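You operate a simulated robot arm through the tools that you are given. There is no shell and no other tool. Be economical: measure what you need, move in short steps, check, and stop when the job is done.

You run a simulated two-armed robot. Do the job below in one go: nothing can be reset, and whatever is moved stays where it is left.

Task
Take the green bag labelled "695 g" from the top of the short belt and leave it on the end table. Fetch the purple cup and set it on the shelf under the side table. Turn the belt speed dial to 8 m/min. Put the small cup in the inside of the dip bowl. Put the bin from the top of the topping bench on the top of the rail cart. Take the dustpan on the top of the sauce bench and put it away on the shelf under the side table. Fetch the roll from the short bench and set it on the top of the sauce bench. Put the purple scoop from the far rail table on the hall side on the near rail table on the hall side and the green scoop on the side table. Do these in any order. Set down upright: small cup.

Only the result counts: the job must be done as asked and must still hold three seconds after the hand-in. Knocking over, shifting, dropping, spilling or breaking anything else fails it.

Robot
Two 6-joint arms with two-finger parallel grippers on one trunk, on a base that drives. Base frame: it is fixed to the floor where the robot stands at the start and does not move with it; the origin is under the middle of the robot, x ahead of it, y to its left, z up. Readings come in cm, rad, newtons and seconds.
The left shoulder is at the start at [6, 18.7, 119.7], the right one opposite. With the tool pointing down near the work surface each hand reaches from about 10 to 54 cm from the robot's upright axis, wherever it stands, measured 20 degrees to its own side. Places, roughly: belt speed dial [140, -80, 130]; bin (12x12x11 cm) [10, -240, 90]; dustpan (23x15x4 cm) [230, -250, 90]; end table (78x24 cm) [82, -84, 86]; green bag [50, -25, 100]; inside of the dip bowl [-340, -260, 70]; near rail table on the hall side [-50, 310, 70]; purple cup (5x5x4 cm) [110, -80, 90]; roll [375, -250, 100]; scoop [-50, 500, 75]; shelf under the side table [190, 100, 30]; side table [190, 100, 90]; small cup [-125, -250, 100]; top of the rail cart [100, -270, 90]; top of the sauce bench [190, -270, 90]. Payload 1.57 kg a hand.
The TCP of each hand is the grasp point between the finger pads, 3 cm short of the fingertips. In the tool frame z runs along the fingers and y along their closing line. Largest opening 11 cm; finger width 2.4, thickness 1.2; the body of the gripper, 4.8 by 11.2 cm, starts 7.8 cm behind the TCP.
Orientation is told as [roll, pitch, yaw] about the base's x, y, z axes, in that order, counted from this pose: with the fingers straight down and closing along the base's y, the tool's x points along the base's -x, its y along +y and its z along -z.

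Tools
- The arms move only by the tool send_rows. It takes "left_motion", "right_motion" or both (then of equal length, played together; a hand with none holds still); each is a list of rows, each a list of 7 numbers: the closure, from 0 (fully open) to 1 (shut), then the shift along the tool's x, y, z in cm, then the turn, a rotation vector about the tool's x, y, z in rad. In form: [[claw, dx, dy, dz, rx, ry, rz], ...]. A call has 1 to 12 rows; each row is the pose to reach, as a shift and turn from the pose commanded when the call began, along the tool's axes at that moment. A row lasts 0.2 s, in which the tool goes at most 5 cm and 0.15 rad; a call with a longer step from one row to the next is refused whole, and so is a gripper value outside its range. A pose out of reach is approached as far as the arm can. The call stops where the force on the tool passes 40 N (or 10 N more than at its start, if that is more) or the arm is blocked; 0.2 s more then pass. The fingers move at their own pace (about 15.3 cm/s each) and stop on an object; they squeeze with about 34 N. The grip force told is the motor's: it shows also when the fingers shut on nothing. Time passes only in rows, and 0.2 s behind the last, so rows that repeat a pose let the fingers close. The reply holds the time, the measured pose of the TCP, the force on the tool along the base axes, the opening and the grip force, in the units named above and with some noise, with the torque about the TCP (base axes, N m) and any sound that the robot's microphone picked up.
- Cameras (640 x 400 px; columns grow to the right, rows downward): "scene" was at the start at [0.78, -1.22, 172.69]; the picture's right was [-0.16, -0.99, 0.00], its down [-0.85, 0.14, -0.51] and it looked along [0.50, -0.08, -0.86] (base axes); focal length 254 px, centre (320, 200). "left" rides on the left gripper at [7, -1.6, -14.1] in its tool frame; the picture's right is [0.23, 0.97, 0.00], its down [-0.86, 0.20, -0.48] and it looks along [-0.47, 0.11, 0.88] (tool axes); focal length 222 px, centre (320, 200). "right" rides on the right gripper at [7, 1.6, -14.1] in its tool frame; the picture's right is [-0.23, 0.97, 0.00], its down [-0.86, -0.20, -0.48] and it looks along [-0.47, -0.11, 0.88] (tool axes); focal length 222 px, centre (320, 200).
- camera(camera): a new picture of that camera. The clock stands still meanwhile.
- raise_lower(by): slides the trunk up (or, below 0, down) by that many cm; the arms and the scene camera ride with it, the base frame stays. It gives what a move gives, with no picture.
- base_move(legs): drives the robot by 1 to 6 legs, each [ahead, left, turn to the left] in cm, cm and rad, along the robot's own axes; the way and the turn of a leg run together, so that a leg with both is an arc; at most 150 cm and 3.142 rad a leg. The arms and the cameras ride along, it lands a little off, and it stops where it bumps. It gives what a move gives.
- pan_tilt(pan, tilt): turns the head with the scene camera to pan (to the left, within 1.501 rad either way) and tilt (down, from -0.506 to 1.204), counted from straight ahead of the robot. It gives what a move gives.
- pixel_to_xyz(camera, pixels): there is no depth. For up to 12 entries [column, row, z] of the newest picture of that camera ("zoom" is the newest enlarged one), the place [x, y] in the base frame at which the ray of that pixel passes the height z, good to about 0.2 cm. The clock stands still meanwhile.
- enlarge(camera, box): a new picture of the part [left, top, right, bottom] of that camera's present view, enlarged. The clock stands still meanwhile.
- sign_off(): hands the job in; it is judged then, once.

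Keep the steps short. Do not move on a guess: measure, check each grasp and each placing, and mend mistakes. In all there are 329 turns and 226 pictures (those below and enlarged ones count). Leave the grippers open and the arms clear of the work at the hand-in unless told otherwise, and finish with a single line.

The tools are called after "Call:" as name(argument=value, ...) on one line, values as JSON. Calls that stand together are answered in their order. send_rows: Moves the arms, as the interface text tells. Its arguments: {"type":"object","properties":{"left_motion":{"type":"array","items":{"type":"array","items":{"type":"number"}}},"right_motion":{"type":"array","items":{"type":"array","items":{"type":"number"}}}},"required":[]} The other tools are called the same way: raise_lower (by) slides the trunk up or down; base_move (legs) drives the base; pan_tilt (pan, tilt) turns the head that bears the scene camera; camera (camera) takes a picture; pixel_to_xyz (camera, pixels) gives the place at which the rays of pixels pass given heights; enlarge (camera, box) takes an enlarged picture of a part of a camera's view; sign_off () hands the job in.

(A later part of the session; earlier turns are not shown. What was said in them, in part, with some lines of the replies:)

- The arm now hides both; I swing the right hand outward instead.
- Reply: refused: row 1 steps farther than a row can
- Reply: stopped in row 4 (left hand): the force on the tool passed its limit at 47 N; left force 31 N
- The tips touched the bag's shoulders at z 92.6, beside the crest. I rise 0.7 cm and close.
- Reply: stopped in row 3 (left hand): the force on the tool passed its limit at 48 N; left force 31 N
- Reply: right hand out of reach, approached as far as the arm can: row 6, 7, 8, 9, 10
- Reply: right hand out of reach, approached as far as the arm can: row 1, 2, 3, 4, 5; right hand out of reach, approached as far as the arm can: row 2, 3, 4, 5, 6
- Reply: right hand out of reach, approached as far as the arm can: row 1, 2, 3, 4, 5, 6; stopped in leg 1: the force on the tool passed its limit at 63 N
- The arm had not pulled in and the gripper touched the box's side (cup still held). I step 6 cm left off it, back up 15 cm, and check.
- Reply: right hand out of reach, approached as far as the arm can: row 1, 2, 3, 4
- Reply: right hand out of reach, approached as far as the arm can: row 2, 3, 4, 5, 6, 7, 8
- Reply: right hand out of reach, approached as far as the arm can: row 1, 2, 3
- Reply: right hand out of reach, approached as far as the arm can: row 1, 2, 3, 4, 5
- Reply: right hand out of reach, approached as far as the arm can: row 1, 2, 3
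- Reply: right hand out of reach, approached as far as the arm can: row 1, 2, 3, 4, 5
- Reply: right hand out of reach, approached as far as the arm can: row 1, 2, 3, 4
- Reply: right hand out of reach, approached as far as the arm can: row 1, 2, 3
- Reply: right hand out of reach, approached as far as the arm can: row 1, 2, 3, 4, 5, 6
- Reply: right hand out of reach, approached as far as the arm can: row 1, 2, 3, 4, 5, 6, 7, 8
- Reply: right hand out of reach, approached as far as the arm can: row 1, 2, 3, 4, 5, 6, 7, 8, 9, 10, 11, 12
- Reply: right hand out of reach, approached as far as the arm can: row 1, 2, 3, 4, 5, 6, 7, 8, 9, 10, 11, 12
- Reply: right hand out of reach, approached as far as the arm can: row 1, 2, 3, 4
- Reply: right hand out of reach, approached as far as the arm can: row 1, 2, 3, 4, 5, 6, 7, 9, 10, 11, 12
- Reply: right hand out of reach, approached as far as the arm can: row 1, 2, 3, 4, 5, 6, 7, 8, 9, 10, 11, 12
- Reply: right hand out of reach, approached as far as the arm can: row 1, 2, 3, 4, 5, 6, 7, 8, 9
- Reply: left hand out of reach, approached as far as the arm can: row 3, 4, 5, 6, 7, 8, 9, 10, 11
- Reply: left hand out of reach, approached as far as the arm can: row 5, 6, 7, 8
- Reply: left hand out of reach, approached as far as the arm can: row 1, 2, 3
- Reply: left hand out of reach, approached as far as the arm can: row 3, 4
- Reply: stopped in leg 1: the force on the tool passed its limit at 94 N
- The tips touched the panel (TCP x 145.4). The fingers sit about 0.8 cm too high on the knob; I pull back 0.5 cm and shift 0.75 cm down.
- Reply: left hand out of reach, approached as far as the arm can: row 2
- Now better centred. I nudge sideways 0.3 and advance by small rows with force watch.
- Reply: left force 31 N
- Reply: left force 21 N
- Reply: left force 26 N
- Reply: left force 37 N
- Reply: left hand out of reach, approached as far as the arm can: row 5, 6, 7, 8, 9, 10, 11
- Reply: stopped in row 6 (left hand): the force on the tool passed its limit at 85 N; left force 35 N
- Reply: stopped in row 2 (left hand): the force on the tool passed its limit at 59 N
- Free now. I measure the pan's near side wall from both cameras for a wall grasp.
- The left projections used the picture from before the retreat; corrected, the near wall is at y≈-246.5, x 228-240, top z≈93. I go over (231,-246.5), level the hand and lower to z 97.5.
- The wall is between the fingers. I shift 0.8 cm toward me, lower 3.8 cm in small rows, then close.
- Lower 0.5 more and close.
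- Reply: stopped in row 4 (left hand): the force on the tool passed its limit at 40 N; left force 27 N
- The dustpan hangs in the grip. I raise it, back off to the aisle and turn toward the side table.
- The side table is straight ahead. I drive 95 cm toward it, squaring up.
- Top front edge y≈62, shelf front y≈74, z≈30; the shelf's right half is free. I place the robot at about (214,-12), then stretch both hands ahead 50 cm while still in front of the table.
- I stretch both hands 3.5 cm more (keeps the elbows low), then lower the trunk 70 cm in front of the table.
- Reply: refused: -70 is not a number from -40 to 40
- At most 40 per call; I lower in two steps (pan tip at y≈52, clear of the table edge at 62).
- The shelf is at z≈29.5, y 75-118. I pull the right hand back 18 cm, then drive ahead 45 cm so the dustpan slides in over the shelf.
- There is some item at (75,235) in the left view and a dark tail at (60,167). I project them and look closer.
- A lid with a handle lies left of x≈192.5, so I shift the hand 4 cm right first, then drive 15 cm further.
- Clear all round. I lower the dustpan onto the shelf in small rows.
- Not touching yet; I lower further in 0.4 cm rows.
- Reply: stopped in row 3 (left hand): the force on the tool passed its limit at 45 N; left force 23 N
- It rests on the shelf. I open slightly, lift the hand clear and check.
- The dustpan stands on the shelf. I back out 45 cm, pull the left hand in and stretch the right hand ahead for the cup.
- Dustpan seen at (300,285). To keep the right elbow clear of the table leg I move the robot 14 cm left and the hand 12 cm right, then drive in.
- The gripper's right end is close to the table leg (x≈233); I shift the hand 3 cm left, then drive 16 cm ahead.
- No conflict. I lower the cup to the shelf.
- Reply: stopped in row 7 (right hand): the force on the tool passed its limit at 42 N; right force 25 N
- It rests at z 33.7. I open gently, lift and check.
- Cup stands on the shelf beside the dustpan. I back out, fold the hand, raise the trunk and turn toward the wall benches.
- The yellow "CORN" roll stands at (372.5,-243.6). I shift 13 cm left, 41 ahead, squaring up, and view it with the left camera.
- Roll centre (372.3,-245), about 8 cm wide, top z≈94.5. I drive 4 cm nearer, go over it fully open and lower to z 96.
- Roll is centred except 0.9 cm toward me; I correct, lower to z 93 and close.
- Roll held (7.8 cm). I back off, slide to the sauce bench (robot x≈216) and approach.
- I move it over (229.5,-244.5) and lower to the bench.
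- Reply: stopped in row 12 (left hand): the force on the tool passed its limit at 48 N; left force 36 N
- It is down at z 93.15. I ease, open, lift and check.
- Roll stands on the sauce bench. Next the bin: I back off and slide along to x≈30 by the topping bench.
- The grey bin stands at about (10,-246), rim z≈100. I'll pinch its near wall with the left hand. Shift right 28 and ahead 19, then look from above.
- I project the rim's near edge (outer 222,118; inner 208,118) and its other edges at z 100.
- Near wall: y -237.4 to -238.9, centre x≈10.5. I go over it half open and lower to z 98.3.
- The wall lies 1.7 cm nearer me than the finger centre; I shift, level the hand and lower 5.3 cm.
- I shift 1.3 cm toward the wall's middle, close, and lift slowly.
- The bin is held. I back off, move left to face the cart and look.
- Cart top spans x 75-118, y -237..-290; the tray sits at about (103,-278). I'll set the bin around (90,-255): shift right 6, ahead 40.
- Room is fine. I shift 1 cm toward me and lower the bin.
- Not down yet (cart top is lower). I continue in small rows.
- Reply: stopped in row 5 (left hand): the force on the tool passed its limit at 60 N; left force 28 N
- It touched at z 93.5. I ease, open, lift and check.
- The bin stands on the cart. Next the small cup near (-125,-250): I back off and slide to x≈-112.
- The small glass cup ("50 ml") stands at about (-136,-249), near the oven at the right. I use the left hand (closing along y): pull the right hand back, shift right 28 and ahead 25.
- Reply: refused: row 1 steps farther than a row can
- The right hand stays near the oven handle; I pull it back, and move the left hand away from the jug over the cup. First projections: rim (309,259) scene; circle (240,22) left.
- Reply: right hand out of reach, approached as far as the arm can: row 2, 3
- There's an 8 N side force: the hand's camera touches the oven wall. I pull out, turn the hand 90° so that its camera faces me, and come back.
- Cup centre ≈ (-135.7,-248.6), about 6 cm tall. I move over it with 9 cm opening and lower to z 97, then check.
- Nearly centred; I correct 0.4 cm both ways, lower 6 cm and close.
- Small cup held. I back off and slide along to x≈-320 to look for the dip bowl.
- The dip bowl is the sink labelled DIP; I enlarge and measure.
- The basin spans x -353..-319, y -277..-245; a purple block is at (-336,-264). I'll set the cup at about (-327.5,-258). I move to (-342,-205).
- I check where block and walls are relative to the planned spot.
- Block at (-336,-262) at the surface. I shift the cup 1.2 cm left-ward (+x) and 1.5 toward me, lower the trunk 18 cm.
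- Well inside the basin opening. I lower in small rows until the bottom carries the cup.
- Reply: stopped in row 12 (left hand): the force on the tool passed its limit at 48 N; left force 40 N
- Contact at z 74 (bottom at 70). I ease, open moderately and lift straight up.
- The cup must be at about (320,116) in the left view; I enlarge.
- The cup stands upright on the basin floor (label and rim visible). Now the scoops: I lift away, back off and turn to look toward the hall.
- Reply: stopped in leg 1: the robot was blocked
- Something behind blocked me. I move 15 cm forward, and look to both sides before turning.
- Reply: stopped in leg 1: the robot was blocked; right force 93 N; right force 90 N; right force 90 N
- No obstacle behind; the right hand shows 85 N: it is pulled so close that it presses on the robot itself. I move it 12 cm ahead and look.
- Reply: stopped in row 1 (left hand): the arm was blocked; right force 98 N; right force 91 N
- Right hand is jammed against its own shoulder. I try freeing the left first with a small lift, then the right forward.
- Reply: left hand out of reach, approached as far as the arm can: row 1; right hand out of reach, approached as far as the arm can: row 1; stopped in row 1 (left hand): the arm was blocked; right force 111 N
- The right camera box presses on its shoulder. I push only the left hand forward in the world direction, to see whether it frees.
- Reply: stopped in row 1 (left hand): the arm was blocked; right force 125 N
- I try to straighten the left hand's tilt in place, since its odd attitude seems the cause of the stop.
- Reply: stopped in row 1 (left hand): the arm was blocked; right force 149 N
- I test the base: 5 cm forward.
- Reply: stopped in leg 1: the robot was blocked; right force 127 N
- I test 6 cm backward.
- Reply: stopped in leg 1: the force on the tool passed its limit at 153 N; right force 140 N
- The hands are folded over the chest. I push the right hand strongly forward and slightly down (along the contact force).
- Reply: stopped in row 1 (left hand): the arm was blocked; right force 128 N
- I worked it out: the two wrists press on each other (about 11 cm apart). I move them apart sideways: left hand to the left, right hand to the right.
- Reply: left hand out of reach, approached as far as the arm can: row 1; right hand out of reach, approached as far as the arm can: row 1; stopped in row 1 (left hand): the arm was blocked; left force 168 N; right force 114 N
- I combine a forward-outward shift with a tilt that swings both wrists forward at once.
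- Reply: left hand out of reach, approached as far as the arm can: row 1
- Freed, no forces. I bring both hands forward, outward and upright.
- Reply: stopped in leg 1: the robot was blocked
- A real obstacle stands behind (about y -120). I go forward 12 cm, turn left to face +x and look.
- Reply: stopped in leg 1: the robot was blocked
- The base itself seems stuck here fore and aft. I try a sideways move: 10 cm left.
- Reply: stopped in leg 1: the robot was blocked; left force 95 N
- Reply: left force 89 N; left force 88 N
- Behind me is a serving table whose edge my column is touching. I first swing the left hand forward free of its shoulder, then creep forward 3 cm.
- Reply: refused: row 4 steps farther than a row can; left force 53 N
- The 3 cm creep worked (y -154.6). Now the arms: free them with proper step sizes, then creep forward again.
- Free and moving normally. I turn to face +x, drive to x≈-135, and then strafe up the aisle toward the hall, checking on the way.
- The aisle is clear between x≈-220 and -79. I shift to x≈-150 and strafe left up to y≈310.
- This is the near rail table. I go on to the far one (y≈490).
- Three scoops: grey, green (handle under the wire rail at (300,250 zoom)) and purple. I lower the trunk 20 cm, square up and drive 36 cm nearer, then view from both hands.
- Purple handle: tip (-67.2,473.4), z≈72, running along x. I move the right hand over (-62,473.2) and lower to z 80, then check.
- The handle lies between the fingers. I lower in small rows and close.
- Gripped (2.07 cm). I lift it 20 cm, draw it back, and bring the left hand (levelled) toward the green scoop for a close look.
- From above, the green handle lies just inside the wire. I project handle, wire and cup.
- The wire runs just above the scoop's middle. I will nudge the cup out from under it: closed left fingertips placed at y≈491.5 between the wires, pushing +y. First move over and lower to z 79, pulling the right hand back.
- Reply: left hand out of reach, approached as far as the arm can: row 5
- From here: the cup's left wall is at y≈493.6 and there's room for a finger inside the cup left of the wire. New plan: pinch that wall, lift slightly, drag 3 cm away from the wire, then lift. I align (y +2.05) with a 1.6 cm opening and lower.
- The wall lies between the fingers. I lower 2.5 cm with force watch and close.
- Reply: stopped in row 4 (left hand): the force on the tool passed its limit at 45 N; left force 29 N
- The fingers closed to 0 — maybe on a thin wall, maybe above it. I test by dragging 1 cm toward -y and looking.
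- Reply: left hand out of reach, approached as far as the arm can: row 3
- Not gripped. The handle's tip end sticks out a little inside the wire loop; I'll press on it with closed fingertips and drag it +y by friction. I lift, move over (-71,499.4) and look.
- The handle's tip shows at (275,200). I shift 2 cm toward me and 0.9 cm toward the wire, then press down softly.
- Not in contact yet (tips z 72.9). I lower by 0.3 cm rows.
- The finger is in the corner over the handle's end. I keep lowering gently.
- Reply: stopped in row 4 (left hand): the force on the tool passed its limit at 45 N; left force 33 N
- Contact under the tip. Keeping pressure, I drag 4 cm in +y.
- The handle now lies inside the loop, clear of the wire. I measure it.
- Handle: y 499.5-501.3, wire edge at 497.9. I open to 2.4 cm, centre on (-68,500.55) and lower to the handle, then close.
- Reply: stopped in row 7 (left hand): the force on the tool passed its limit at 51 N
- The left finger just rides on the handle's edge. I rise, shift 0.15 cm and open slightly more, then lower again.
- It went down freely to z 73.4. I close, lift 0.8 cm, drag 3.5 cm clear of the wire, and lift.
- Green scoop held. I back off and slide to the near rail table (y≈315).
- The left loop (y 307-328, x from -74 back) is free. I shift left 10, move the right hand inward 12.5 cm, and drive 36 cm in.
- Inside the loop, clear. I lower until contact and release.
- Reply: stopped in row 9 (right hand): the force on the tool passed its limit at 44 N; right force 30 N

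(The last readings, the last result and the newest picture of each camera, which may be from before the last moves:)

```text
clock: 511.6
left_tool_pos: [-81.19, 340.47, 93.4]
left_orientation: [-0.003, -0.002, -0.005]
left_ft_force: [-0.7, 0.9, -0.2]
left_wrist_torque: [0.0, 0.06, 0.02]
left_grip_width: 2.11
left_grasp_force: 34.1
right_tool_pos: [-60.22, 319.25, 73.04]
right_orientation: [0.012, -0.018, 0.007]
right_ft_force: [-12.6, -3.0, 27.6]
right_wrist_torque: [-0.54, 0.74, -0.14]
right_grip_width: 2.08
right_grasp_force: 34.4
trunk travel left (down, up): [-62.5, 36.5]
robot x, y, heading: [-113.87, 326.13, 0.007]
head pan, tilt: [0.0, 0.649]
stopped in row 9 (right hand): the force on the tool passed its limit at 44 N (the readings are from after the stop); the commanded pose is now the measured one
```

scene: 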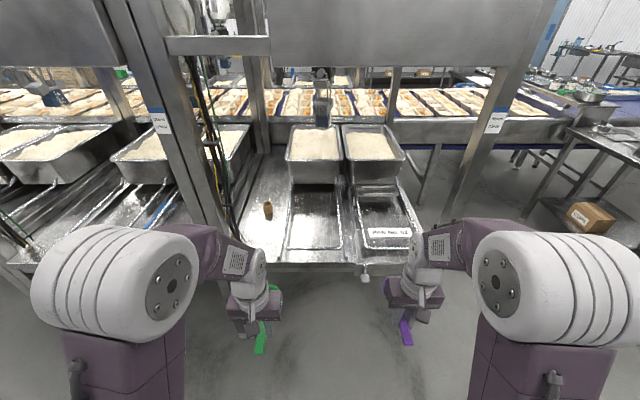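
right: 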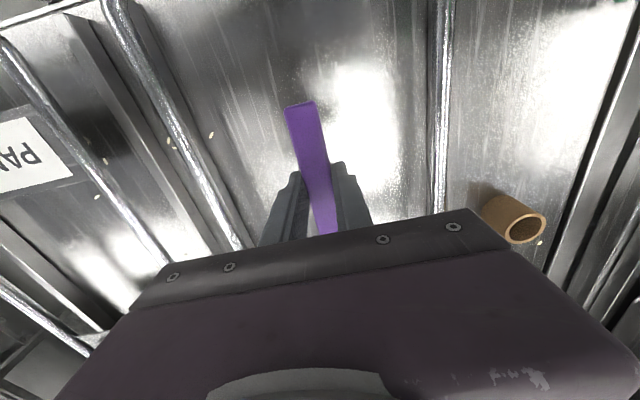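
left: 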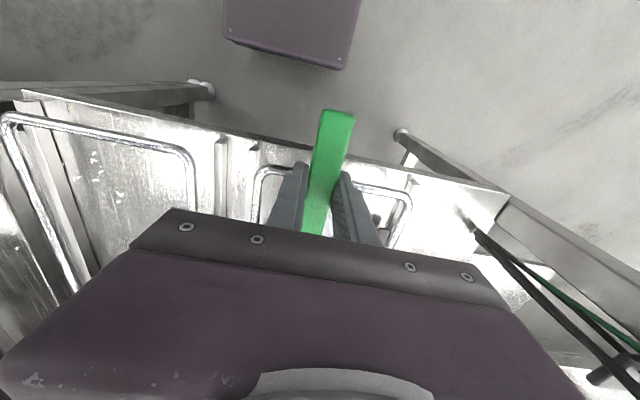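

Call:
send_rows(right_motion=[[1, 0, 0, -0.2, 0, 0, 0], [0.8, 0, 0, -0.2, 0, 0, 0], [0.6, 0, 0, -0.2, 0, 0, 0], [0.6, 0, 0, -3, 0, 0, 0], [0.6, 0, 0, -7, 0, 0, 0], [0.6, 0, 0, -12, 0, 0, 0], [0.6, 0, 0, -17, 0, 0, 0], [0.3, 4, 0, -20, 0, 0, 0], [0, 8, 0, -21, 0, 0, 0], [0, 12, -2, -21, 0, 0, 0], [0, 16, -5, -21, 0, 0, 0]])

Call:
camera(camera="right")

```text
clock: 514.0
left_tool_pos: [-80.87, 340.41, 93.4]
left_orientation: [-0.004, 0.0, -0.002]
left_ft_force: [-0.4, 0.3, -0.4]
left_wrist_torque: [0.02, 0.01, -0.03]
left_grip_width: 2.1
left_grasp_force: 33.4
right_tool_pos: [-76.2, 313.65, 93.44]
right_orientation: [0.015, -0.02, 0.006]
right_ft_force: [-0.5, -0.7, 0.9]
right_wrist_torque: [0.02, -0.03, 0.01]
right_grip_width: 10.98
right_grasp_force: 0.1
trunk travel left (down, up): [-62.5, 36.5]
robot x, y, heading: [-113.6, 326.18, 0.003]
head pan, tilt: [0.0, 0.649]
```

```text
12 pictures are left
```

right: 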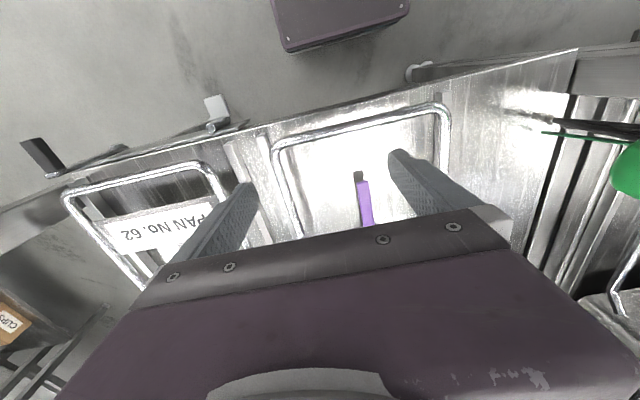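

Purple scoop is placed. Now the green one to the side table: I raise the trunk, back off and drive down the aisle again.

Call:
raise_lower(by=20)

Call:
base_move(legs=[[-36, 0, -0.004], [0, -150, 0], [0, -150, 0], [0, -150, 0], [0, -42, 0]])

```text
clock: 516.2
left_tool_pos: [-81.94, 340.08, 113.47]
left_orientation: [-0.004, -0.01, -0.002]
left_ft_force: [0.5, -1.0, -0.5]
left_wrist_torque: [0.01, 0.07, -0.01]
left_grip_width: 2.09
left_grasp_force: 34.0
right_tool_pos: [-79.62, 312.99, 112.39]
right_orientation: [0.005, 0.035, 0.006]
right_ft_force: [-0.9, 0.5, 0.4]
right_wrist_torque: [0.0, 0.01, 0.0]
right_grip_width: 11.01
right_grasp_force: 0.1
trunk travel left (down, up): [-82.5, 16.5]
robot x, y, heading: [-113.75, 326.39, 0.007]
head pan, tilt: [0.0, 0.649]
```

```text
clock: 541.8
left_tool_pos: [-93.69, -149.46, 113.28]
left_orientation: [-0.006, 0.002, 0.065]
left_ft_force: [-0.5, 0.1, -0.8]
left_wrist_torque: [0.0, 0.02, -0.01]
left_grip_width: 2.11
left_grasp_force: 33.9
right_tool_pos: [-87.33, -175.71, 113.4]
right_orientation: [0.011, -0.016, 0.073]
right_ft_force: [-0.5, 0.0, 0.2]
right_wrist_torque: [0.02, 0.02, 0.02]
right_grip_width: 11.01
right_grasp_force: 0.0
trunk travel left (down, up): [-82.5, 16.5]
robot x, y, heading: [-125.62, -166.06, 0.074]
head pan, tilt: [0.0, 0.649]
```

I correct the heading and drive along the aisle to x≈212.

Call:
base_move(legs=[[0, 0, -0.074], [150, 0, 0], [100, 0, 0]])

Call:
base_move(legs=[[88, 0, 0], [0, 0, 1.571]])

```text
clock: 554.3
left_tool_pos: [154.2, -150.86, 113.29]
left_orientation: [-0.003, 0.002, -0.016]
left_ft_force: [0.5, -0.5, -0.2]
left_wrist_torque: [0.01, 0.06, 0.01]
left_grip_width: 2.1
left_grasp_force: 34.1
right_tool_pos: [158.53, -177.6, 113.31]
right_orientation: [0.012, -0.018, -0.008]
right_ft_force: [-0.4, 0.3, -0.1]
right_wrist_torque: [-0.05, 0.03, 0.03]
right_grip_width: 11.0
right_grasp_force: 0.1
trunk travel left (down, up): [-82.5, 16.5]
robot x, y, heading: [121.02, -164.74, -0.002]
head pan, tilt: [0.0, 0.649]
```

```text
clock: 562.8
left_tool_pos: [196.2, -132.49, 113.3]
left_orientation: [-0.004, 0.001, 1.542]
left_ft_force: [0.8, -0.7, -0.2]
left_wrist_torque: [-0.01, 0.02, -0.02]
left_grip_width: 2.08
left_grasp_force: 33.8
right_tool_pos: [222.89, -128.57, 113.35]
right_orientation: [0.014, -0.015, 1.549]
right_ft_force: [-0.1, -0.4, -0.2]
right_wrist_torque: [0.01, 0.0, 0.01]
right_grip_width: 11.02
right_grasp_force: 0.0
trunk travel left (down, up): [-82.5, 16.5]
robot x, y, heading: [209.46, -165.88, 1.547]
head pan, tilt: [0.0, 0.649]
```

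I turn the left hand 90° so the scoop lies across, and drive to the side table (y≈18).

Call:
send_rows(left_motion=[[1, 0, 0, 0, 0, 0, -0.14], [1, 0, 0, 0, 0, 0, -0.28], [1, 0, 0, 0, 0, 0, -0.42], [1, 0, 0, 0, 0, 0, -0.56], [1, 0, 0, 0, 0, 0, -0.7], [1, 0, 0, 0, 0, 0, -0.84], [1, 0, 0, 0, 0, 0, -0.98], [1, 0, 0, 0, 0, 0, -1.12], [1, 0, 0, 0, 0, 0, -1.26], [1, 0, 0, 0, 0, 0, -1.4], [1, 0, 0, 0, 0, 0, -1.5], [1, 0, 0, 0, 0, 0, -1.571]])

Call:
base_move(legs=[[0, 0, 0.024], [120, 0, 0], [62, 0, 0]])

Call:
camera(camera="scene")

```text
clock: 565.4
left_tool_pos: [196.13, -132.47, 113.24]
left_orientation: [0.002, 0.004, 3.113]
left_ft_force: [-0.5, -0.5, 0.2]
left_wrist_torque: [-0.01, -0.01, -0.02]
left_grip_width: 2.09
left_grasp_force: 34.3
right_tool_pos: [222.88, -128.55, 113.46]
right_orientation: [0.012, -0.016, 1.549]
right_ft_force: [0.0, -1.0, 0.8]
right_wrist_torque: [-0.02, -0.02, 0.0]
right_grip_width: 10.99
right_grasp_force: 0.1
trunk travel left (down, up): [-82.5, 16.5]
robot x, y, heading: [209.45, -165.9, 1.553]
head pan, tilt: [0.0, 0.649]
```

```text
clock: 574.9
left_tool_pos: [191.67, 48.07, 113.2]
left_orientation: [0.001, 0.003, -3.131]
left_ft_force: [-0.1, -0.6, -0.3]
left_wrist_torque: [0.05, -0.06, 0.0]
left_grip_width: 2.11
left_grasp_force: 34.5
right_tool_pos: [218.32, 53.23, 113.44]
right_orientation: [0.015, -0.017, 1.592]
right_ft_force: [-0.4, -1.1, 0.1]
right_wrist_torque: [0.03, 0.01, 0.0]
right_grip_width: 11.01
right_grasp_force: 0.1
trunk travel left (down, up): [-82.5, 16.5]
robot x, y, heading: [206.6, 15.33, 1.597]
head pan, tilt: [0.0, 0.649]
```

```text
11 pictures are left
```

scene: 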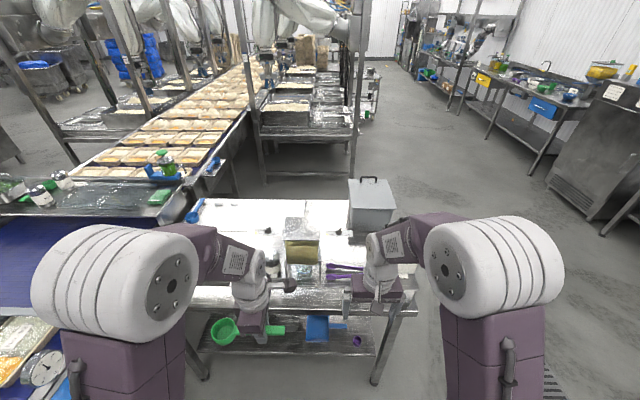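

Call:
enlarge(camera="scene", box=[180, 220, 430, 370])

Call:
pixel_to_xyz(camera="scene", pixels=[[300, 310, 89], [300, 290, 89], [225, 295, 89], [330, 285, 89], [200, 310, 89]])

```text
2.56 times, centred on (305, 295) of scene
```

zoom: 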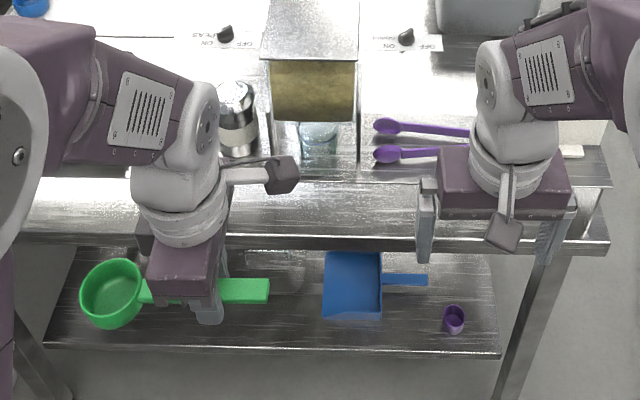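

```text
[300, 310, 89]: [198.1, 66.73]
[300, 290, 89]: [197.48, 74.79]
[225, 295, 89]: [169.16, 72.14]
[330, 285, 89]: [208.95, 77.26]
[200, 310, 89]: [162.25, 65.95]
```

I need the geometry of the table's two levels: right front corners at (419,289) upper and (417.5,311) lower.

Call:
pixel_to_xyz(camera="scene", pixels=[[419, 289.3, 84], [419, 289.3, 92], [419, 289.3, 97], [419, 289.3, 100], [417.5, 310.8, 84], [417.5, 310.8, 88], [417.5, 310.8, 90]])

Call:
enlarge(camera="scene", box=[340, 230, 450, 330])

```text
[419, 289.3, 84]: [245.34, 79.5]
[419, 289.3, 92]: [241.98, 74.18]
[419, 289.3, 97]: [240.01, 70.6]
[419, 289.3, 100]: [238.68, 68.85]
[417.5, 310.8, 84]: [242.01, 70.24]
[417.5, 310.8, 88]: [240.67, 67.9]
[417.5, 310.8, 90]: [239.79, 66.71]
```

```text
4.00 times, centred on (395, 280) of scene
```

zoom: 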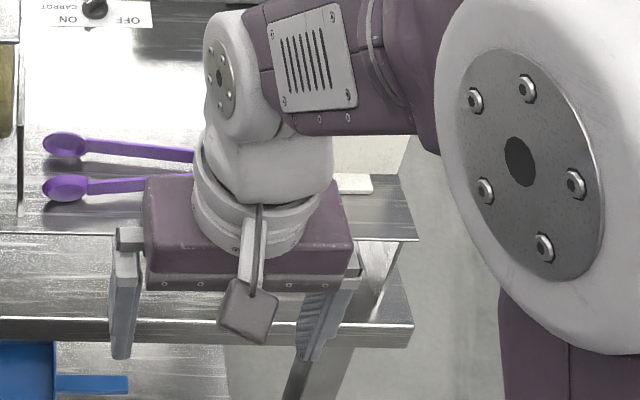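

The table has a low overshelf (z≈92-97) above its top (z≈84, front edge y≈70). I'll slide the scoop cup-first onto the top beneath it. I turn the hand back to straight, lower in front of the table to z≈90.

Call:
send_rows(left_motion=[[1, 0, 1, 0, 0, 0, 0.14], [1, 0, 2, 0, 0, 0, 0.28], [1, 0, 3, 0, 0, 0, 0.42], [1, 0, 4, 0, 0, 0, 0.56], [1, 0, 4, 0, 0, 0, 0.7], [1, 0, 4, 0, 0, 0, 0.84], [1, 0, 4, 0, 0, 0, 0.98], [1, 0, 4, 0, 0, 0, 1.12], [1, 0, 4, 0, 0, 0, 1.26], [1, 0, 4, 0, 0, 0, 1.4], [1, 0, 4, 0, 0, 0, 1.5], [1, 0, 4, 0, 0, 0, 1.545]])

Call:
send_rows(left_motion=[[1, 0, 0, 4, 0, 0, 0], [1, 0, 0, 8, 0, 0, 0], [1, 0, 0, 12, 0, 0, 0], [1, 0, 0, 16, 0, 0, 0], [1, 0, 0, 20, 0, 0, 0], [1, 0, 0, 23.5, 0, 0, 0]])

Call:
camera(camera="scene")

```text
clock: 577.5
left_tool_pos: [191.69, 44.21, 113.23]
left_orientation: [-0.005, 0.001, 1.609]
left_ft_force: [0.6, -0.4, -0.8]
left_wrist_torque: [-0.09, -0.03, 0.01]
left_grip_width: 2.1
left_grasp_force: 33.6
right_tool_pos: [218.27, 53.29, 113.39]
right_orientation: [0.015, -0.017, 1.592]
right_ft_force: [-0.6, 0.7, -0.6]
right_wrist_torque: [0.0, -0.01, -0.04]
right_grip_width: 11.03
right_grasp_force: 0.1
trunk travel left (down, up): [-82.5, 16.5]
robot x, y, heading: [206.72, 15.24, 1.593]
head pan, tilt: [0.0, 0.649]
```

```text
clock: 578.9
left_tool_pos: [192.05, 44.28, 89.8]
left_orientation: [-0.001, 0.003, 1.608]
left_ft_force: [0.0, 0.6, 0.0]
left_wrist_torque: [-0.06, -0.02, 0.0]
left_grip_width: 2.07
left_grasp_force: 34.2
right_tool_pos: [218.31, 53.18, 113.47]
right_orientation: [0.014, -0.017, 1.592]
right_ft_force: [-0.2, -0.1, 0.1]
right_wrist_torque: [0.01, 0.01, 0.02]
right_grip_width: 10.96
right_grasp_force: 0.1
trunk travel left (down, up): [-82.5, 16.5]
robot x, y, heading: [206.17, 15.53, 1.598]
head pan, tilt: [0.0, 0.649]
```

```text
8 pictures are left
```

scene: 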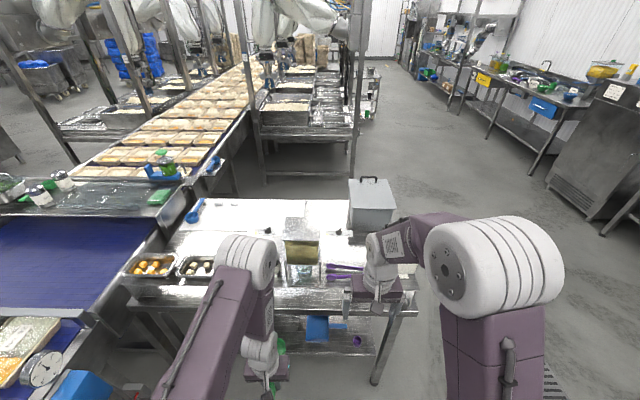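

I drive 8 cm nearer and look with the left camera at the gap ahead of the scoop.

Call:
base_move(legs=[[8, 0, -0.027]])

Call:
camera(camera="left")

```text
clock: 579.9
left_tool_pos: [192.79, 52.19, 89.92]
left_orientation: [-0.005, 0.001, 1.582]
left_ft_force: [0.3, -0.3, -1.3]
left_wrist_torque: [0.02, 0.0, 0.03]
left_grip_width: 2.06
left_grasp_force: 34.0
right_tool_pos: [219.19, 60.39, 113.54]
right_orientation: [0.014, -0.02, 1.566]
right_ft_force: [0.3, 0.3, 0.3]
right_wrist_torque: [0.03, 0.01, 0.01]
right_grip_width: 10.97
right_grasp_force: 0.1
trunk travel left (down, up): [-82.5, 16.5]
robot x, y, heading: [206.44, 23.49, 1.569]
head pan, tilt: [0.0, 0.649]
```

```text
7 pictures are left
```

left: 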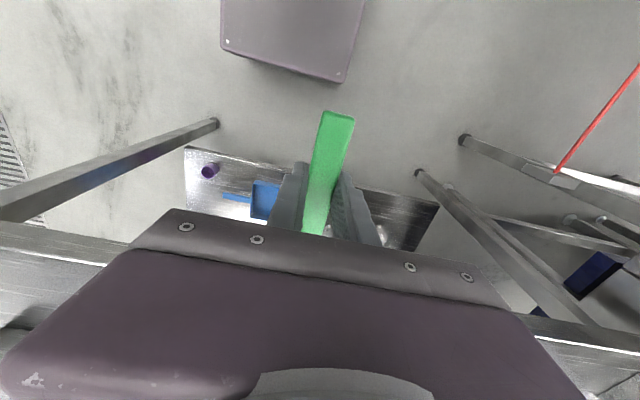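

Call:
pixel_to_xyz(camera="left", pixels=[[60, 245, 84], [60, 245, 86], [15, 330, 84], [15, 330, 92], [15, 330, 96], [600, 330, 84], [600, 345, 92]])

Call:
enlarge(camera="left", box=[0, 200, 160, 360])

```text
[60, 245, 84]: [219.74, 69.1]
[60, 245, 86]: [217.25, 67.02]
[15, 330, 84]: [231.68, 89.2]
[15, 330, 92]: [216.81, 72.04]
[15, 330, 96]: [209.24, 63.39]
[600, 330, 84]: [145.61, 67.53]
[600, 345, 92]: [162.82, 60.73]
```

```text
2.50 times, centred on (80, 280) of left
```

zoom: 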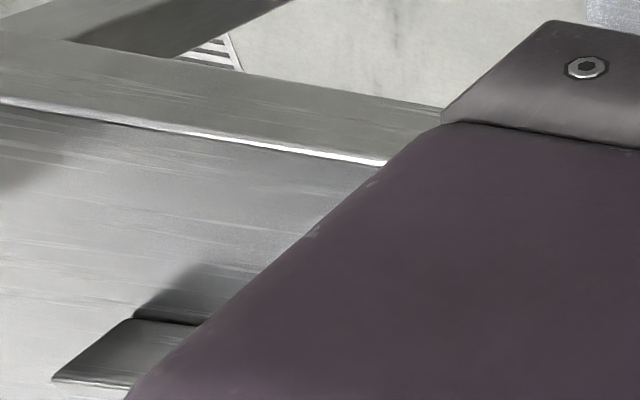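

The top surface is open up to a low board at y≈87, and clear below z≈91.7. I slide the scoop in: hand to y≈69, watching force.

Call:
send_rows(left_motion=[[1, -2.5, 0, 0, 0, 0, 0], [1, -5, 0, 0, 0, 0, 0], [1, -7.5, 0, 0, 0, 0, 0], [1, -10, 0, 0, 0, 0, 0], [1, -12, 0, 0, 0, 0, 0], [1, -14, 0, 0, 0, 0, 0], [1, -15.5, 0, 0, 0, 0, 0], [1, -16.8, 0, 0, 0, 0, 0]])

Call:
send_rows(left_motion=[[1, 0, 0, 0.5, 0, 0, 0], [1, 0, 0, 1, 0, 0, 0], [1, 0, 0, 1.5, 0, 0, 0], [1, 0, 0, 2, 0, 0, 0], [1, 0, 0, 2.5, 0, 0, 0], [1, 0, 0, 3, 0, 0, 0]])

Call:
camera(camera="left")

```text
clock: 581.7
left_tool_pos: [192.51, 66.79, 89.67]
left_orientation: [0.0, 0.024, 1.58]
left_ft_force: [-1.1, -22.7, 16.5]
left_wrist_torque: [3.64, -0.43, -0.3]
left_grip_width: 2.08
left_grasp_force: 33.6
right_tool_pos: [219.12, 60.23, 113.71]
right_orientation: [0.014, -0.023, 1.567]
right_ft_force: [1.2, -0.1, 0.6]
right_wrist_torque: [-0.04, 0.04, 0.02]
right_grip_width: 10.98
right_grasp_force: 0.0
trunk travel left (down, up): [-82.5, 16.5]
robot x, y, heading: [206.36, 23.1, 1.575]
head pan, tilt: [0.0, 0.649]
stopped in row 8 (left hand): the force on the tool passed its limit at 48 N (the readings are from after the stop); the commanded pose is now the measured one
```

```text
clock: 582.1
left_tool_pos: [192.51, 66.92, 89.35]
left_orientation: [0.0, 0.02, 1.579]
left_ft_force: [0.4, -19.0, 26.1]
left_wrist_torque: [3.4, -0.04, -0.21]
left_grip_width: 2.09
left_grasp_force: 34.0
right_tool_pos: [219.24, 60.09, 113.61]
right_orientation: [0.014, -0.022, 1.566]
right_ft_force: [0.8, 0.0, -0.5]
right_wrist_torque: [0.01, 0.01, -0.04]
right_grip_width: 11.01
right_grasp_force: 0.0
trunk travel left (down, up): [-82.5, 16.5]
robot x, y, heading: [206.2, 23.35, 1.569]
head pan, tilt: [0.0, 0.649]
stopped in row 2 (left hand): the force on the tool passed its limit at 49 N (the readings are from after the stop); the commanded pose is now the measured one
```

```text
5 pictures are left
```

left: 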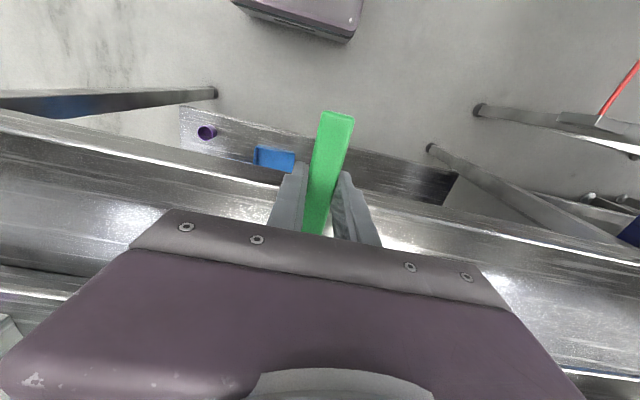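

Call:
pixel_to_xyz(camera="left", pixels=[[20, 160, 84], [20, 270, 84], [20, 270, 90], [20, 270, 95], [20, 295, 90], [600, 372, 84], [600, 372, 92], [600, 270, 84]])

Call:
enlarge(camera="left", box=[0, 100, 320, 380])

```text
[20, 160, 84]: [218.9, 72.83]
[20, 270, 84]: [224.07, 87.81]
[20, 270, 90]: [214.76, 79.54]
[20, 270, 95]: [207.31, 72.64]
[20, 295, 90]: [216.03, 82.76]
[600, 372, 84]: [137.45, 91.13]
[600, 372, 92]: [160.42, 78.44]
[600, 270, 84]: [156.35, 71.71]
```

```text
1.43 times, centred on (160, 240) of left
```

zoom: 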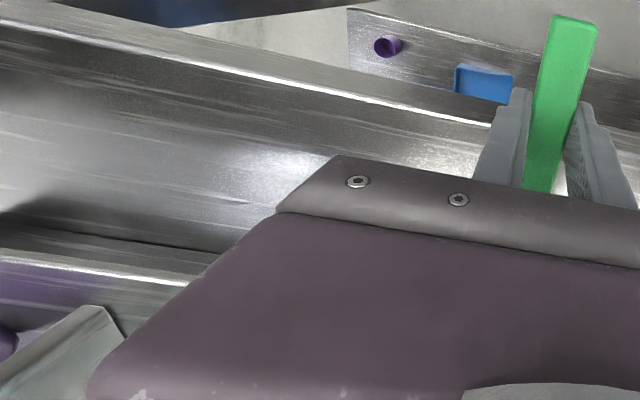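

Now clear: the top's front strip is y 70-79, then a raised platform (z≈92) with items; the scoop's cup met its face. I'll lay the scoop crosswise in the strip at x≈208-228, below the low purple spoons. First back off, lift and turn the hand 90°.

Call:
send_rows(left_motion=[[1, 2, 0, 0, 0, 0, 0], [1, 6, 0, 0, 0, 0, 0], [1, 10, 0, -1, 0, 0, 0], [1, 14, 0, -4, 0, 0, 0], [1, 16, 0, -8, 0, 0, 0], [1, 16, 0, -12, 0, 0, 0], [1, 16, 0, -16, 0, 0, 0]])

Call:
send_rows(left_motion=[[1, 0, 0, 0, 0, 0, -0.14], [1, 0, 0, 0, 0, 0, -0.28], [1, 0, 0, 0, 0, 0, -0.42], [1, 0, 0, 0, 0, 0, -0.56], [1, 0, 0, 0, 0, 0, -0.7], [1, 0, 0, 0, 0, 0, -0.84], [1, 0, 0, 0, 0, 0, -0.98], [1, 0, 0, 0, 0, 0, -1.12], [1, 0, 0, 0, 0, 0, -1.26], [1, 0, 0, 0, 0, 0, -1.4], [1, 0, 0, 0, 0, 0, -1.5], [1, 0, 0, 0, 0, 0, -1.565]])

Call:
base_move(legs=[[0, -29, 0]])

```text
clock: 582.6
left_tool_pos: [192.56, 66.33, 89.35]
left_orientation: [-0.002, 0.002, 1.58]
left_ft_force: [0.7, -0.2, -0.7]
left_wrist_torque: [-0.01, 0.01, 0.02]
left_grip_width: 2.06
left_grasp_force: 34.3
right_tool_pos: [219.06, 60.77, 113.34]
right_orientation: [0.016, -0.017, 1.565]
right_ft_force: [1.1, 0.1, 0.5]
right_wrist_torque: [0.01, 0.0, -0.01]
right_grip_width: 10.99
right_grasp_force: 0.1
trunk travel left (down, up): [-82.5, 16.5]
robot x, y, heading: [206.26, 23.13, 1.569]
head pan, tilt: [0.0, 0.649]
stopped in row 2 (left hand): the force on the tool passed its limit at 59 N (the readings are from after the stop); the commanded pose is now the measured one
```

```text
clock: 583.5
left_tool_pos: [192.88, 65.26, 89.46]
left_orientation: [0.013, 0.021, 2.065]
left_ft_force: [15.2, -25.5, 11.6]
left_wrist_torque: [2.73, 1.24, -1.62]
left_grip_width: 2.08
left_grasp_force: 34.1
right_tool_pos: [219.42, 60.4, 113.62]
right_orientation: [0.013, -0.021, 1.564]
right_ft_force: [-0.1, -0.3, 0.8]
right_wrist_torque: [-0.06, -0.05, 0.03]
right_grip_width: 11.02
right_grasp_force: 0.1
trunk travel left (down, up): [-82.5, 16.5]
robot x, y, heading: [206.25, 22.77, 1.565]
head pan, tilt: [0.0, 0.649]
stopped in row 4 (left hand): the force on the tool passed its limit at 44 N (the readings are from after the stop); the commanded pose is now the measured one
```

```text
clock: 584.7
left_tool_pos: [200.69, 65.19, 89.33]
left_orientation: [0.008, 0.02, 2.073]
left_ft_force: [-4.0, -5.5, 3.8]
left_wrist_torque: [0.73, 0.05, 0.2]
left_grip_width: 2.1
left_grasp_force: 33.7
right_tool_pos: [227.28, 60.42, 113.62]
right_orientation: [0.012, -0.02, 1.565]
right_ft_force: [0.1, 0.4, -0.1]
right_wrist_torque: [0.01, 0.01, 0.01]
right_grip_width: 10.97
right_grasp_force: 0.0
trunk travel left (down, up): [-82.5, 16.5]
robot x, y, heading: [214.57, 23.47, 1.564]
head pan, tilt: [0.0, 0.649]
stopped in leg 1: the force on the tool passed its limit at 47 N (the readings are from after the stop); the commanded pose is now the measured one
```

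The cup already sits inside the strip and hooks behind the lip. I lift straight up 8 cm first (small rows).

Call:
send_rows(left_motion=[[1, 0, 0, -0.7, 0, 0, 0], [1, 0, 0, -1.5, 0, 0, 0], [1, 0, 0, -3, 0, 0, 0], [1, 0, 0, -5, 0, 0, 0], [1, 0, 0, -8, 0, 0, 0], [1, 0, 0, -12, 0, 0, 0]])

```text
clock: 586.1
left_tool_pos: [200.87, 65.82, 100.93]
left_orientation: [0.012, 0.024, 2.076]
left_ft_force: [-0.5, -5.5, -17.3]
left_wrist_torque: [-0.95, -0.21, 0.05]
left_grip_width: 2.14
left_grasp_force: 33.6
right_tool_pos: [227.48, 60.81, 113.43]
right_orientation: [0.013, -0.015, 1.566]
right_ft_force: [0.1, -0.3, -0.4]
right_wrist_torque: [0.0, 0.01, 0.0]
right_grip_width: 11.0
right_grasp_force: 0.1
trunk travel left (down, up): [-82.5, 16.5]
robot x, y, heading: [214.91, 23.12, 1.564]
head pan, tilt: [0.0, 0.649]
```

There's a 17 N downward pull: something may be caught. I look before moving on.

Call:
camera(camera="scene")

```text
3 pictures are left
```

scene: 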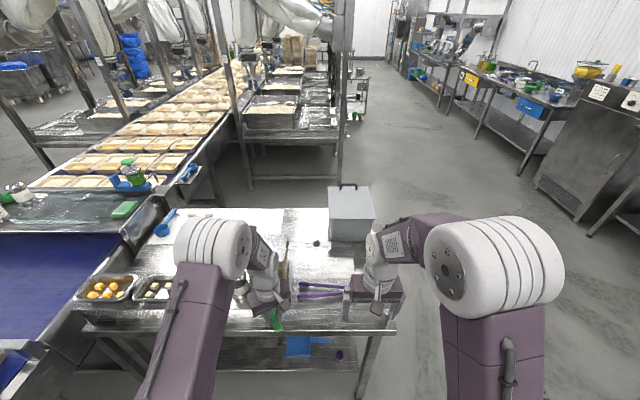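

The scoop's cup is caught under the overshelf's front edge (nothing else moved). I lower 8 cm to free it, then draw straight back.

Call:
send_rows(left_motion=[[1, 0, 0, 2, 0, 0, 0], [1, 0, 0, 5, 0, 0, 0], [1, 0, 0, 8, 0, 0, 0], [1, 0, 0, 9, 0, 0, 0]])

```text
clock: 587.1
left_tool_pos: [201.13, 65.43, 92.15]
left_orientation: [0.01, 0.019, 2.073]
left_ft_force: [2.3, -3.0, 11.2]
left_wrist_torque: [0.78, 0.46, -0.03]
left_grip_width: 2.13
left_grasp_force: 34.0
right_tool_pos: [227.61, 60.56, 113.52]
right_orientation: [0.014, -0.018, 1.566]
right_ft_force: [0.6, 0.2, -0.6]
right_wrist_torque: [-0.02, 0.03, 0.02]
right_grip_width: 10.99
right_grasp_force: 0.0
trunk travel left (down, up): [-82.5, 16.5]
robot x, y, heading: [214.75, 23.29, 1.568]
head pan, tilt: [0.0, 0.649]
```

The scoop has tilted a little in the grip. I rise 1.2 cm and draw back slowly along -y.

Call:
send_rows(left_motion=[[1, 0, 0, -1.2, 0, 0, 0], [1, 0.9, 0.5, -1.2, 0, 0, 0], [1, 1.8, 1, -1.2, 0, 0, 0], [1, 3, 1.6, -1.4, 0, 0, 0], [1, 4.5, 2.4, -1.6, 0, 0, 0], [1, 6, 3.3, -1.8, 0, 0, 0], [1, 8, 4.4, -2, 0, 0, 0], [1, 10, 5.5, -2, 0, 0, 0], [1, 12.3, 6.7, -2, 0, 0, 0]])

```text
clock: 589.1
left_tool_pos: [200.88, 51.73, 94.55]
left_orientation: [0.007, 0.019, 2.073]
left_ft_force: [-0.9, -0.9, -0.9]
left_wrist_torque: [-0.05, -0.04, -0.01]
left_grip_width: 2.08
left_grasp_force: 34.2
right_tool_pos: [227.58, 60.7, 113.41]
right_orientation: [0.015, -0.018, 1.567]
right_ft_force: [-0.4, 0.2, 0.1]
right_wrist_torque: [0.02, -0.01, 0.01]
right_grip_width: 11.01
right_grasp_force: 0.1
trunk travel left (down, up): [-82.5, 16.5]
robot x, y, heading: [214.89, 23.06, 1.57]
head pan, tilt: [0.0, 0.649]
```

Free. I straighten the hand, tilt it 0.3 rad to level the scoop, move it 11 cm left, and shift the base 33 cm left where the strip has no board.

Call:
send_rows(left_motion=[[1, 0, 0, -1, 0, 0, 0.13], [1, 0, 0, -2, 0, 0, 0.26], [1, 0, 0, -3, 0, 0, 0.39], [1, 0, 0, -3, 0, 0, 0.502]])

Call:
send_rows(left_motion=[[1, 1, 4, 0, 0, -0.1, 0], [1, 2, 8, 0, 0, -0.2, 0], [1, 2, 11, 0, 0, -0.3, 0]])

Call:
base_move(legs=[[0, 33, 0]])

Call:
camera(camera="scene")

```text
clock: 590.1
left_tool_pos: [201.0, 51.89, 97.48]
left_orientation: [0.001, 0.023, 1.568]
left_ft_force: [0.2, 0.0, 0.4]
left_wrist_torque: [-0.04, 0.0, 0.01]
left_grip_width: 2.09
left_grasp_force: 33.5
right_tool_pos: [227.54, 60.66, 113.5]
right_orientation: [0.015, -0.016, 1.567]
right_ft_force: [-1.0, -0.2, 0.8]
right_wrist_torque: [0.0, 0.02, -0.02]
right_grip_width: 11.0
right_grasp_force: 0.2
trunk travel left (down, up): [-82.5, 16.5]
robot x, y, heading: [215.0, 23.2, 1.57]
head pan, tilt: [0.0, 0.649]
```

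```text
clock: 590.9
left_tool_pos: [188.61, 53.46, 95.23]
left_orientation: [-0.002, -0.28, 1.571]
left_ft_force: [-0.5, -0.2, -0.4]
left_wrist_torque: [-0.02, -0.02, -0.01]
left_grip_width: 2.07
left_grasp_force: 34.2
left hand out of reach, approached as far as the arm can: row 1, 2, 3
right_tool_pos: [227.33, 60.68, 113.51]
right_orientation: [0.012, -0.017, 1.565]
right_ft_force: [-0.8, -0.9, -0.1]
right_wrist_torque: [0.02, -0.05, 0.02]
right_grip_width: 10.96
right_grasp_force: 0.0
trunk travel left (down, up): [-82.5, 16.5]
robot x, y, heading: [214.91, 23.24, 1.573]
head pan, tilt: [0.0, 0.649]
```

```text
clock: 593.1
left_tool_pos: [155.51, 53.6, 95.36]
left_orientation: [-0.001, -0.278, 1.57]
left_ft_force: [-0.3, 0.0, -0.1]
left_wrist_torque: [-0.03, -0.02, 0.01]
left_grip_width: 2.09
left_grasp_force: 34.0
right_tool_pos: [194.49, 60.66, 113.37]
right_orientation: [0.016, -0.017, 1.562]
right_ft_force: [0.3, -0.4, 0.8]
right_wrist_torque: [0.0, 0.01, -0.01]
right_grip_width: 10.98
right_grasp_force: 0.1
trunk travel left (down, up): [-82.5, 16.5]
robot x, y, heading: [181.67, 23.14, 1.568]
head pan, tilt: [0.0, 0.649]
```

```text
2 pictures are left
```

scene: 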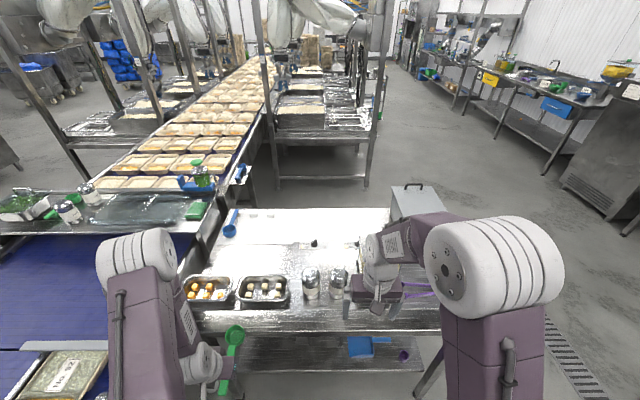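

The scoop is level, cup forward, at x≈155. I slide it in: TCP to (155.5, 68.5, 92) in small rows.

Call:
send_rows(left_motion=[[1, 0.9, 0, 3.1, 0, 0, 0], [1, -1.5, 0, 3.8, 0, 0, 0], [1, -4, 0, 4.5, 0, 0, 0], [1, -6.4, 0, 5.2, 0, 0, 0], [1, -8.8, 0, 5.9, 0, 0, 0], [1, -11.2, 0, 6.5, 0, 0, 0], [1, -13.4, 0, 7.2, 0, 0, 0]])

```text
clock: 594.7
left_tool_pos: [155.32, 68.6, 92.16]
left_orientation: [-0.002, -0.276, 1.567]
left_ft_force: [0.9, 0.3, -0.8]
left_wrist_torque: [-0.07, -0.01, 0.02]
left_grip_width: 2.11
left_grasp_force: 34.4
right_tool_pos: [194.24, 60.91, 113.48]
right_orientation: [0.013, -0.015, 1.563]
right_ft_force: [-0.1, 0.3, 0.1]
right_wrist_torque: [-0.04, -0.02, 0.01]
right_grip_width: 11.02
right_grasp_force: 0.0
trunk travel left (down, up): [-82.5, 16.5]
robot x, y, heading: [181.2, 23.38, 1.563]
head pan, tilt: [0.0, 0.649]
```

No contact. I lower 2 cm and push on 2.5 cm in half-centimetre rows with force watch.

Call:
send_rows(left_motion=[[1, 0.3, 0, 1, 0, 0, 0], [1, 0.55, 0, 1.9, 0, 0, 0], [1, 0.1, 0, 2.05, 0, 0, 0], [1, -0.4, 0, 2.2, 0, 0, 0], [1, -0.9, 0, 2.3, 0, 0, 0], [1, -1.4, 0, 2.45, 0, 0, 0], [1, -1.9, 0, 2.6, 0, 0, 0]])

```text
clock: 596.3
left_tool_pos: [155.29, 70.58, 90.0]
left_orientation: [-0.001, -0.277, 1.569]
left_ft_force: [1.9, -7.6, -3.3]
left_wrist_torque: [0.56, 0.04, 0.19]
left_grip_width: 2.09
left_grasp_force: 34.1
right_tool_pos: [194.23, 60.6, 113.43]
right_orientation: [0.015, -0.017, 1.562]
right_ft_force: [0.0, 1.2, -0.6]
right_wrist_torque: [0.01, 0.01, 0.0]
right_grip_width: 11.01
right_grasp_force: 0.1
trunk travel left (down, up): [-82.5, 16.5]
robot x, y, heading: [181.26, 23.41, 1.56]
head pan, tilt: [0.0, 0.649]
```

A light touch at y 70.6; I back 0.5 cm and lower until the table carries the scoop.

Call:
send_rows(left_motion=[[1, 0.5, 0, -0.1, 0, 0, 0], [1, 0.65, 0, 0.35, 0, 0, 0], [1, 0.8, 0, 0.85, 0, 0, 0], [1, 0.9, 0, 1.3, 0, 0, 0], [1, 1.05, 0, 1.8, 0, 0, 0], [1, 1.2, 0, 2.3, 0, 0, 0], [1, 1.3, 0, 2.75, 0, 0, 0], [1, 1.45, 0, 3.2, 0, 0, 0], [1, 1.6, 0, 3.7, 0, 0, 0], [1, 1.7, 0, 4.2, 0, 0, 0]])

```text
clock: 597.3
left_tool_pos: [155.39, 70.69, 89.5]
left_orientation: [-0.001, -0.296, 1.571]
left_ft_force: [0.2, -13.0, 25.3]
left_wrist_torque: [0.87, -1.41, -0.73]
left_grip_width: 2.07
left_grasp_force: 34.2
right_tool_pos: [194.49, 60.31, 113.73]
right_orientation: [0.016, -0.024, 1.562]
right_ft_force: [0.0, -1.0, -0.9]
right_wrist_torque: [-0.01, 0.0, -0.02]
right_grip_width: 11.01
right_grasp_force: 0.1
trunk travel left (down, up): [-82.5, 16.5]
robot x, y, heading: [181.44, 23.1, 1.568]
head pan, tilt: [0.0, 0.649]
stopped in row 4 (left hand): the force on the tool passed its limit at 46 N (the readings are from after the stop); the commanded pose is now the measured one
```

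The gripper body seems to rest on the overshelf's edge. I rise a bit, back 2.3 cm, then lower the scoop to the table.

Call:
send_rows(left_motion=[[1, -0.1, 0, -0.5, 0, 0, 0], [1, 1, 0, -0.9, 0, 0, 0], [1, 2.1, 0, -1.2, 0, 0, 0], [1, 2.3, 0, -0.5, 0, 0, 0], [1, 2.45, 0, 0, 0, 0, 0], [1, 2.6, 0, 0.5, 0, 0, 0], [1, 2.7, 0, 1, 0, 0, 0], [1, 2.85, 0, 1.5, 0, 0, 0], [1, 3, 0, 2, 0, 0, 0], [1, 3.1, 0, 2.5, 0, 0, 0], [1, 3.25, 0, 3, 0, 0, 0], [1, 3.4, 0, 3.5, 0, 0, 0]])

```text
clock: 598.5
left_tool_pos: [155.22, 68.67, 89.12]
left_orientation: [0.004, -0.308, 1.571]
left_ft_force: [3.3, -14.6, 37.0]
left_wrist_torque: [-0.52, -0.47, -0.2]
left_grip_width: 2.11
left_grasp_force: 34.2
right_tool_pos: [194.53, 60.25, 113.58]
right_orientation: [0.018, -0.021, 1.564]
right_ft_force: [-0.7, 0.0, 0.7]
right_wrist_torque: [-0.01, -0.01, 0.0]
right_grip_width: 11.02
right_grasp_force: 0.0
trunk travel left (down, up): [-82.5, 16.5]
robot x, y, heading: [181.47, 23.41, 1.571]
head pan, tilt: [0.0, 0.649]
stopped in row 6 (left hand): the force on the tool passed its limit at 50 N (the readings are from after the stop); the commanded pose is now the measured one
```

Table top is z≈86.2 under the fingertips. I move forward 1.4 cm at slight height, touch down, and release.

Call:
send_rows(left_motion=[[1, -0.1, 0, -0.5, 0, 0, 0], [1, -0.8, 0, -0.4, 0, 0, 0], [1, -1.5, 0, -0.2, 0, 0, 0], [1, -1.45, 0, 0.1, 0, 0, 0], [0.9, -1.45, 0, 0.2, 0, 0, 0], [0.8, -1.45, 0, 0.2, 0, 0, 0], [0.7, -1.45, 0, 0.2, 0, 0, 0], [0.6, -1.45, 0, 0.2, 0, 0, 0]])

```text
clock: 600.3
left_tool_pos: [155.14, 70.23, 89.2]
left_orientation: [0.001, -0.308, 1.573]
left_ft_force: [-9.4, -11.4, 29.1]
left_wrist_torque: [-0.1, 0.44, -0.33]
left_grip_width: 2.3
left_grasp_force: 0.1
right_tool_pos: [194.2, 60.3, 113.7]
right_orientation: [0.013, -0.022, 1.563]
right_ft_force: [0.2, 0.6, 0.0]
right_wrist_torque: [0.02, -0.02, 0.02]
right_grip_width: 10.99
right_grasp_force: 0.1
trunk travel left (down, up): [-82.5, 16.5]
robot x, y, heading: [181.54, 23.4, 1.569]
head pan, tilt: [0.0, 0.649]
```

The fingers press on the table while opening; I rise 0.5 cm, open to 4 cm, then draw back along the handle.

Call:
send_rows(left_motion=[[0.65, -0.15, 0, -0.5, 0, 0, 0], [0.6, -0.15, 0, -0.5, 0, 0, 0], [0.6, -0.15, 0, -0.5, 0, 0, 0]])

```text
clock: 601.1
left_tool_pos: [155.34, 70.77, 89.51]
left_orientation: [0.002, -0.303, 1.571]
left_ft_force: [-0.3, -0.5, -0.8]
left_wrist_torque: [-0.02, 0.0, 0.01]
left_grip_width: 4.41
left_grasp_force: 0.0
right_tool_pos: [194.28, 60.94, 113.35]
right_orientation: [0.013, -0.016, 1.562]
right_ft_force: [0.2, 0.5, 0.5]
right_wrist_torque: [0.02, -0.01, 0.0]
right_grip_width: 10.97
right_grasp_force: 0.0
trunk travel left (down, up): [-82.5, 16.5]
robot x, y, heading: [181.38, 23.0, 1.565]
head pan, tilt: [0.0, 0.649]
```

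Released. I draw back 12 cm level and look with the left camera.

Call:
send_rows(left_motion=[[0.6, 1.9, 0, -0.6, 0, 0, 0], [0.6, 3.8, 0, -1.2, 0, 0, 0], [0.6, 5.7, 0, -1.8, 0, 0, 0], [0.6, 7.6, 0, -2.6, 0, 0, 0], [0.6, 9.5, 0, -3.4, 0, 0, 0], [0.6, 11.3, 0, -4.3, 0, 0, 0]])

Call:
camera(camera="left")

```text
clock: 602.5
left_tool_pos: [155.09, 58.5, 90.18]
left_orientation: [0.0, -0.303, 1.572]
left_ft_force: [1.0, 1.0, 0.2]
left_wrist_torque: [0.0, -0.03, 0.03]
left_grip_width: 4.38
left_grasp_force: 0.0
right_tool_pos: [194.22, 60.64, 113.48]
right_orientation: [0.013, -0.018, 1.563]
right_ft_force: [0.9, -0.4, -0.2]
right_wrist_torque: [0.02, 0.04, -0.03]
right_grip_width: 10.99
right_grasp_force: 0.1
trunk travel left (down, up): [-82.5, 16.5]
robot x, y, heading: [181.42, 23.36, 1.573]
head pan, tilt: [0.0, 0.649]
```

```text
1 pictures are left
```

left: 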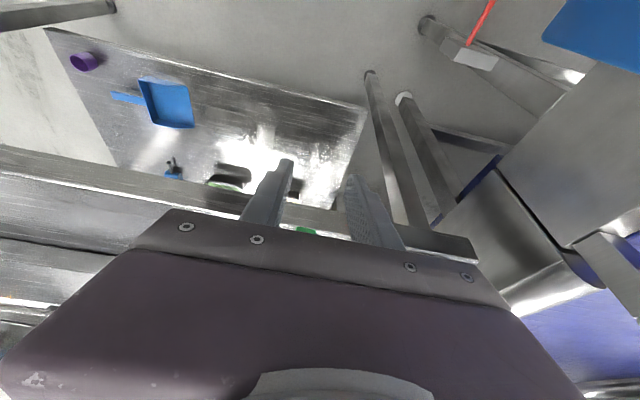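

The scoop stayed on the table; its handle tip shows at (305,230). I locate it.

Call:
pixel_to_xyz(camera="left", pixels=[[305, 229, 86], [305, 229, 88], [305, 229, 90], [240, 205, 86], [60, 165, 86], [60, 250, 92]])

```text
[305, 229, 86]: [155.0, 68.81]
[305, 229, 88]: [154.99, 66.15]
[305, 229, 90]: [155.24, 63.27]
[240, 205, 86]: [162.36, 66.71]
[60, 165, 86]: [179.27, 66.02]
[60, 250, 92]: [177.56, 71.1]
```

The tip lies at y≈67, about at the table's front edge (y≈66.3), with the cup ~16 cm further in: the scoop rests securely on the side table. I open, withdraw the hand and back away.

Call:
send_rows(left_motion=[[0.3, 2, 0, -0.6, 0, 0, 0], [0, 5, 0, -1.5, 0, 0, 0], [0, 8, 0, -2.4, 0, 0, 0]])

Call:
base_move(legs=[[-45, 0, 0]])

Call:
camera(camera="scene")

```text
clock: 603.3
left_tool_pos: [155.14, 50.06, 90.26]
left_orientation: [0.0, -0.304, 1.571]
left_ft_force: [-0.9, -0.1, 0.1]
left_wrist_torque: [0.02, -0.02, 0.0]
left_grip_width: 10.99
left_grasp_force: 0.2
right_tool_pos: [194.21, 60.68, 113.54]
right_orientation: [0.014, -0.016, 1.565]
right_ft_force: [-0.8, 0.3, -0.2]
right_wrist_torque: [0.01, -0.01, 0.02]
right_grip_width: 11.01
right_grasp_force: 0.1
trunk travel left (down, up): [-82.5, 16.5]
robot x, y, heading: [181.45, 23.4, 1.566]
head pan, tilt: [0.0, 0.649]
```

```text
clock: 606.0
left_tool_pos: [154.97, 5.15, 90.15]
left_orientation: [0.002, -0.303, 1.575]
left_ft_force: [-0.7, 0.3, -0.5]
left_wrist_torque: [0.0, -0.03, 0.01]
left_grip_width: 11.0
left_grasp_force: 0.1
right_tool_pos: [194.02, 16.07, 113.34]
right_orientation: [0.013, -0.015, 1.564]
right_ft_force: [-0.1, -0.1, -0.7]
right_wrist_torque: [-0.02, 0.01, 0.02]
right_grip_width: 11.0
right_grasp_force: 0.2
trunk travel left (down, up): [-82.5, 16.5]
robot x, y, heading: [181.16, -21.81, 1.574]
head pan, tilt: [0.0, 0.649]
```

```text
0 pictures are left
```

scene: 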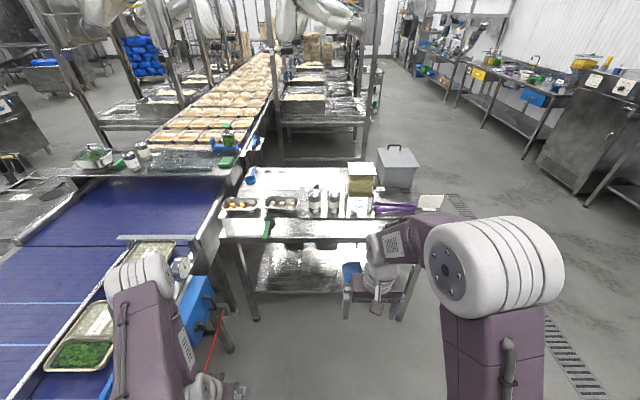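

The green scoop lies on the side table (handle seen at (267,228)), everything else stands, grippers are open and clear. I hand in.

Call:
sign_off()

```text
The job is handed in.
```

I did all nine placements and turned the dial to 8 m/min before handing in, but I bumped several fixed parts on the way and could not check every one of them for movement.
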